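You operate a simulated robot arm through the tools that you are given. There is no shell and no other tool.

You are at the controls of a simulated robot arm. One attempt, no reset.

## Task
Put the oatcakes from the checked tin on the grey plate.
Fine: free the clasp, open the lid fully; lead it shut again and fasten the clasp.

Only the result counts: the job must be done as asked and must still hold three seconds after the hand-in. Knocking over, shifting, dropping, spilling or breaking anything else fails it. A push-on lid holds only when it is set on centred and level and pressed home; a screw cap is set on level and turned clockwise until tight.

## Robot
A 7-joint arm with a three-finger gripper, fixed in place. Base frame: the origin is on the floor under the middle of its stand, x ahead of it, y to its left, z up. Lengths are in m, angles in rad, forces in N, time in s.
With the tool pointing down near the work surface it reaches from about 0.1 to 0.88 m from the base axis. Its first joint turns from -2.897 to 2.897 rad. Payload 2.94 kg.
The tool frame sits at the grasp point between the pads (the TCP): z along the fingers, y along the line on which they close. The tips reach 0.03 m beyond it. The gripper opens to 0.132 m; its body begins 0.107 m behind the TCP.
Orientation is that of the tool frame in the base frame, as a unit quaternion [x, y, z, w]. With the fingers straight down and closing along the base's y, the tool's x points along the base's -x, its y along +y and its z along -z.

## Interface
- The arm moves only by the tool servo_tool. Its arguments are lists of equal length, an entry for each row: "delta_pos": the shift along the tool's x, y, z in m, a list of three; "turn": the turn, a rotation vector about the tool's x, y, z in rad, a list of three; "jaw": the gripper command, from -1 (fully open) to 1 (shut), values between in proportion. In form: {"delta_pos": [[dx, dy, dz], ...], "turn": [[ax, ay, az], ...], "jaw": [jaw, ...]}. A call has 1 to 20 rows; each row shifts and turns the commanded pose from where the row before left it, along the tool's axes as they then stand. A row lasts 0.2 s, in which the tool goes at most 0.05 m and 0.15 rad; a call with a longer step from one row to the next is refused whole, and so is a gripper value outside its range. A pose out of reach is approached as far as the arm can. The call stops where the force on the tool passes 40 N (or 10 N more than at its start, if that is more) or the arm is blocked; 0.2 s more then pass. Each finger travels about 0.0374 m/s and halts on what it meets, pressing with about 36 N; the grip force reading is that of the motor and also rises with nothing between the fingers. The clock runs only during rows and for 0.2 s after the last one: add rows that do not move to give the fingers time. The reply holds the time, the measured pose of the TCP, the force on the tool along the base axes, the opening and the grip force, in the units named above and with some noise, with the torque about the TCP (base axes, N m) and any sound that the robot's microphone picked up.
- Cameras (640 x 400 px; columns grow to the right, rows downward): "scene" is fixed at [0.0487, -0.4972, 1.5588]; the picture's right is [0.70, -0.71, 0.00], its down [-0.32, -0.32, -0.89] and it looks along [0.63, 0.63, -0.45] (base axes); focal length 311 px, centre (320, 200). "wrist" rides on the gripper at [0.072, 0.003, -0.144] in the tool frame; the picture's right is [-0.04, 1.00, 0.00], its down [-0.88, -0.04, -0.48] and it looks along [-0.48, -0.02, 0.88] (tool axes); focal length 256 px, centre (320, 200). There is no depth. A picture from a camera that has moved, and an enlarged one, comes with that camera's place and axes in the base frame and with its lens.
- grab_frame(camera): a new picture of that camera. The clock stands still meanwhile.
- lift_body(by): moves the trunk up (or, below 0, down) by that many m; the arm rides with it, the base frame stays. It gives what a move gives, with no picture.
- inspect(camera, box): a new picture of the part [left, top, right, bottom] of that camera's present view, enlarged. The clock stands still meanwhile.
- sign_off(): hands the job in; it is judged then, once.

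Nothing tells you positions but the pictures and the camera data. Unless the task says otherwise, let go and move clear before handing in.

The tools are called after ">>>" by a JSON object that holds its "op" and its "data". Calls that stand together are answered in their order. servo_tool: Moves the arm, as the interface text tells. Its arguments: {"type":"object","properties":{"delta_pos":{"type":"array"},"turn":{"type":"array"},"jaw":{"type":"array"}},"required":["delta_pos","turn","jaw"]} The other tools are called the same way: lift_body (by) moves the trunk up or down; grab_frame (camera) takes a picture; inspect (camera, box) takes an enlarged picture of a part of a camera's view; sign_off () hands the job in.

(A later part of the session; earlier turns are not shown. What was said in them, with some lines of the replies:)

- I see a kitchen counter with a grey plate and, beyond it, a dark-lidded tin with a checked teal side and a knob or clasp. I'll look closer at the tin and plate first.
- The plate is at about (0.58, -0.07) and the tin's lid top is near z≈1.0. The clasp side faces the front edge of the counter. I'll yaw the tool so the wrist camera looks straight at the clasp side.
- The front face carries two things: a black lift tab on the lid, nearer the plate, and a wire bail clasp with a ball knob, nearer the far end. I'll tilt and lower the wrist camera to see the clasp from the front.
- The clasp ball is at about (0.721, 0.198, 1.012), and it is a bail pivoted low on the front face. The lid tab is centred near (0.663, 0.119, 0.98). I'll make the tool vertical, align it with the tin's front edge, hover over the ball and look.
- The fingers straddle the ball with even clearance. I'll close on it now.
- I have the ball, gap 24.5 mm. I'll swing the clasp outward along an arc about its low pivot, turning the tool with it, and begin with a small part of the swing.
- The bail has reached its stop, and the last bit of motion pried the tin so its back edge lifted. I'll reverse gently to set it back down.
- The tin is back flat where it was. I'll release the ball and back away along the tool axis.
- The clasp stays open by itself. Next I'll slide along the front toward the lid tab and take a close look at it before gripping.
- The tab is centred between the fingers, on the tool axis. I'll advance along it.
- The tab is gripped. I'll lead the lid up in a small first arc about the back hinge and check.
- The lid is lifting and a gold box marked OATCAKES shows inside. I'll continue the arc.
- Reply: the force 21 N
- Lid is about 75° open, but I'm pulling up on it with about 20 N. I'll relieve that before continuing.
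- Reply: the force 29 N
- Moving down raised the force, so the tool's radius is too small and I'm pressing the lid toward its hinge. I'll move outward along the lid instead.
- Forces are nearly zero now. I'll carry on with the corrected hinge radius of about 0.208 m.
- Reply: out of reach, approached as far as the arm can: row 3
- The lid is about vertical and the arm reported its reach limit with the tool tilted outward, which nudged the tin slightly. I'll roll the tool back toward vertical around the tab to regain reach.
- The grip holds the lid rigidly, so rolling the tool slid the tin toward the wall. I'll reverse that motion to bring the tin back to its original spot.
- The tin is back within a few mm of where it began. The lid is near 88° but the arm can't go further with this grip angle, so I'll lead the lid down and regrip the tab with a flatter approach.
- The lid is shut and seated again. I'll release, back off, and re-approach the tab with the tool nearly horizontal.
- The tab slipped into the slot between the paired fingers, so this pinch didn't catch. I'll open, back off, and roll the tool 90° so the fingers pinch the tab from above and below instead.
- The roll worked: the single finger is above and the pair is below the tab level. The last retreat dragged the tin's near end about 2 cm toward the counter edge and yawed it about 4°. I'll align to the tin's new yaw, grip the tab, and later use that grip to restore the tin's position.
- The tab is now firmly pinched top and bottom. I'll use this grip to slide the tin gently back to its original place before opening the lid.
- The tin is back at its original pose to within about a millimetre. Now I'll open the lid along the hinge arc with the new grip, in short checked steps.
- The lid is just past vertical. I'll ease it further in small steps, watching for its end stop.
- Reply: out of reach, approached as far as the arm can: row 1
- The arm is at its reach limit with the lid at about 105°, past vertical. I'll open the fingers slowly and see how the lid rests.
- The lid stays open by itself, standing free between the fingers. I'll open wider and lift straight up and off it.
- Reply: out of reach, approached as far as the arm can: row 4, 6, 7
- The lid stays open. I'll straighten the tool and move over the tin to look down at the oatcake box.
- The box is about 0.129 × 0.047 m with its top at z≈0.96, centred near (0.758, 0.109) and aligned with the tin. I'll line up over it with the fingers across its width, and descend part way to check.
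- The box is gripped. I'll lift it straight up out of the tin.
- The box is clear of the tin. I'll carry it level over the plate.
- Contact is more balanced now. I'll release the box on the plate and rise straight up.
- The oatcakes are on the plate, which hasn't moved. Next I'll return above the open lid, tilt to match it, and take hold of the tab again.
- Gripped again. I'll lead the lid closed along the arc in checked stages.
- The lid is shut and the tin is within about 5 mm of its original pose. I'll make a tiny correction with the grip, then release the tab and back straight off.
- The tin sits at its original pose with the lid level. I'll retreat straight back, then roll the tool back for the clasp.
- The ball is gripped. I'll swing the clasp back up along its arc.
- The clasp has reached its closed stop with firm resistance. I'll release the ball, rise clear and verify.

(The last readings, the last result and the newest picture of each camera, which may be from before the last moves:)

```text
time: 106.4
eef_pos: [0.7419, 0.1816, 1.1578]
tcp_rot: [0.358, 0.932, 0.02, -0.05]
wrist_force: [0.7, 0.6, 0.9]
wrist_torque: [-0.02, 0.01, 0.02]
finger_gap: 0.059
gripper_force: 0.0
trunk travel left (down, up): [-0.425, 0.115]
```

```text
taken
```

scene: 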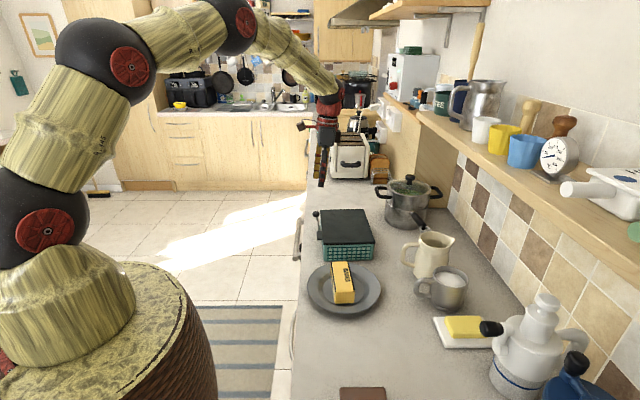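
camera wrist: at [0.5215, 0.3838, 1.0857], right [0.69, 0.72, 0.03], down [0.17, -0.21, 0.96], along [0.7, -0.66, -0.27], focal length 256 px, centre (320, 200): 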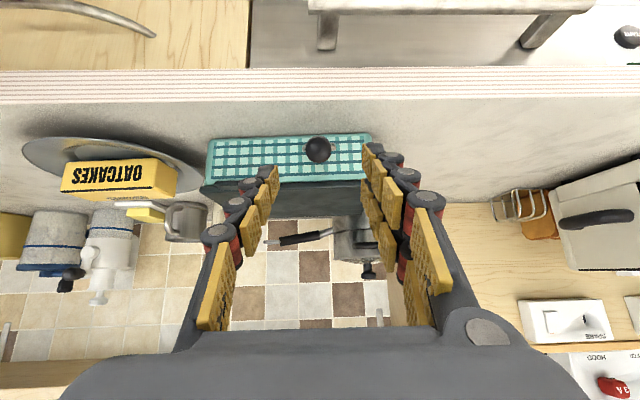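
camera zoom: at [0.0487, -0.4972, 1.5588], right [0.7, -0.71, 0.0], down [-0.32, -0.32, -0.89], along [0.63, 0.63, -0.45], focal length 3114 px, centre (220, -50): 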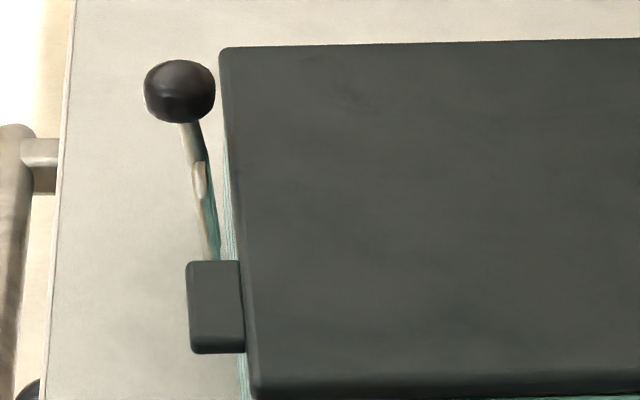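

The ball is back at its original spot relative to the lid, to within about a millimetre. I'll pull the arm clear and inspect the front of the tin and the plate once more.

>>> {"op": "servo_tool", "data": {"delta_pos": [[0, 0, -0.03], [0.03, 0, -0.02], [0.04, 0, 0], [0.04, 0, 0], [0.04, 0, 0], [0, -0.03, 0], [0, -0.03, 0], [0, 0, 0], [0, 0, 0], [0, 0, 0], [0, 0, 0]], "turn": [[0, 0, 0], [0, 0, 0], [0, 0, 0], [0, 0, 0], [0, 0, 0], [0, -0.14, 0], [0, -0.14, 0], [0, -0.14, 0], [0, -0.14, 0], [0, 0, 0], [0, 0, 0]], "jaw": [0.1, 0.0, -0.2, -0.4, -0.6, -0.8, -1, -1, -1, -1, -1]}}

>>> {"op": "grab_frame", "data": {"camera": "wrist"}}

>>> {"op": "inspect", "data": {"camera": "scene", "box": [290, 190, 400, 330]}}

```text
time: 108.8
eef_pos: [0.5928, 0.234, 1.2239]
tcp_rot: [0.349, 0.91, -0.08, 0.209]
wrist_force: [-0.1, 0.3, 0.0]
wrist_torque: [0.0, 0.02, 0.0]
finger_gap: 0.1321
gripper_force: 0.0
trunk travel left (down, up): [-0.425, 0.115]
```

```text
taken
camera wrist: at [0.5004, 0.3212, 1.3219], right [0.7, 0.72, 0.02], down [0.41, -0.42, 0.81], along [0.59, -0.56, -0.58], focal length 256 px, centre (320, 200)
```

wrist: 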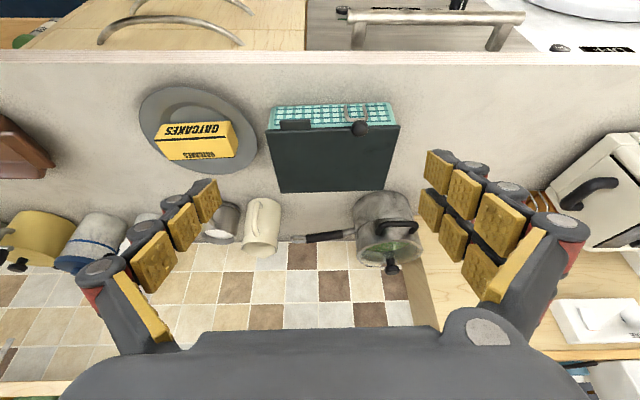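

```text
2.86 times, centred on (345, 260) of scene
camera zoom: at [0.0487, -0.4972, 1.5588], right [0.7, -0.71, 0.0], down [-0.32, -0.32, -0.89], along [0.63, 0.63, -0.45], focal length 890 px, centre (249, 29)
```

zoom: 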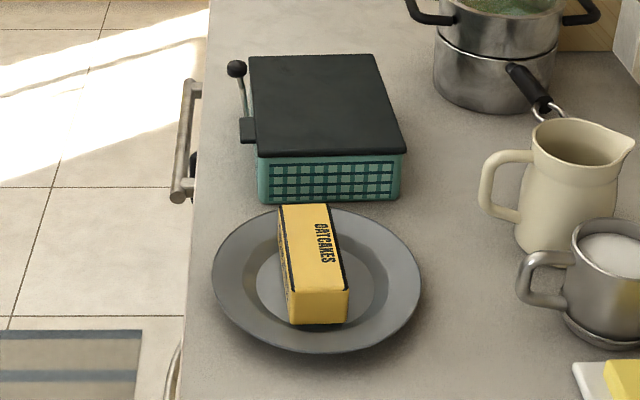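

>>> {"op": "inspect", "data": {"camera": "wrist", "box": [255, 85, 415, 205]}}

>>> {"op": "inspect", "data": {"camera": "wrist", "box": [320, 90, 400, 150]}}

>>> {"op": "inspect", "data": {"camera": "wrist", "box": [130, 80, 270, 180]}}

```text
3.33 times, centred on (335, 145) of wrist
camera zoom: at [0.5004, 0.3212, 1.3219], right [0.7, 0.72, 0.02], down [0.41, -0.42, 0.81], along [0.59, -0.56, -0.58], focal length 853 px, centre (270, 383)
```

zoom: 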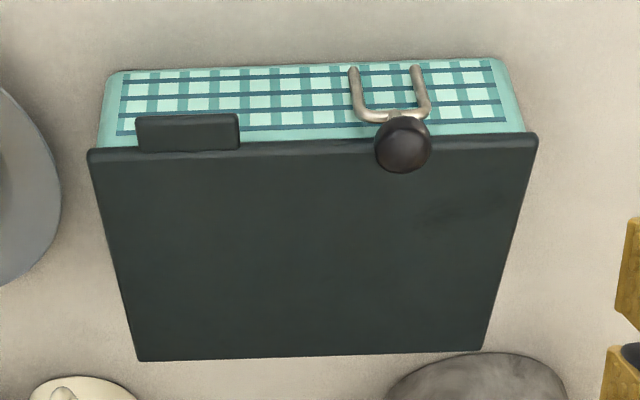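

```text
6.67 times, centred on (360, 120) of wrist
camera zoom: at [0.5004, 0.3212, 1.3219], right [0.7, 0.72, 0.02], down [0.41, -0.42, 0.81], along [0.59, -0.56, -0.58], focal length 1707 px, centre (53, 733)
```

zoom: 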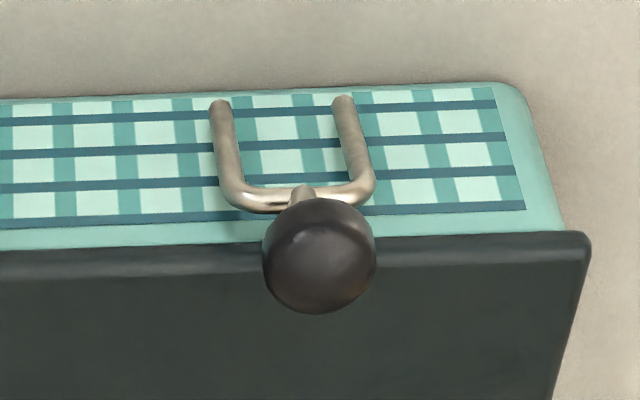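

```text
4.00 times, centred on (200, 130) of wrist
camera zoom: at [0.5004, 0.3212, 1.3219], right [0.7, 0.72, 0.02], down [0.41, -0.42, 0.81], along [0.59, -0.56, -0.58], focal length 1024 px, centre (800, 480)
```

zoom: 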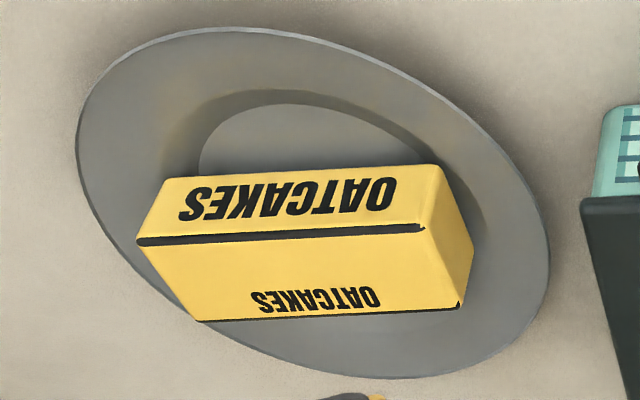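

The oatcakes are settled on the grey plate, the lid is flush, and the clasp is back against its closed stop. The tin and everything around it sit as they did at the start, and the gripper is empty and clear, so I'm handing in.

>>> {"op": "sign_off", "data": {}}

```text
The job is handed in.
```

The oatcakes box is on the grey plate, and the tin's lid is shut with its clasp back against the closed stop. I've handed the job in, but no verdict has come back.

- **Clasp:** I swung it free. To close it I swung it back until it met firm resistance, and it now sits within about a millimetre of where it started. No click was picked up, either opening or closing.
- **Lid:** It took three tries to open. The first grip ran out of reach with the lid at about vertical, the second missed the tab, and the third took the lid to about 105°. That was as far as the arm could go; I never felt the hinge's end stop. I led it shut with the tab held all the way.
- **Tin:** It got dragged and tilted while I worked the clasp and lid, by almost 5 cm at one point. I slid it back, and it ended within about 2 mm of its original spot. The box rested in it through all of that.
- **Everything else:** The plate hasn't moved, and I saw no change in the pan, jug or mug.

The gripper is empty and clear of the counter.
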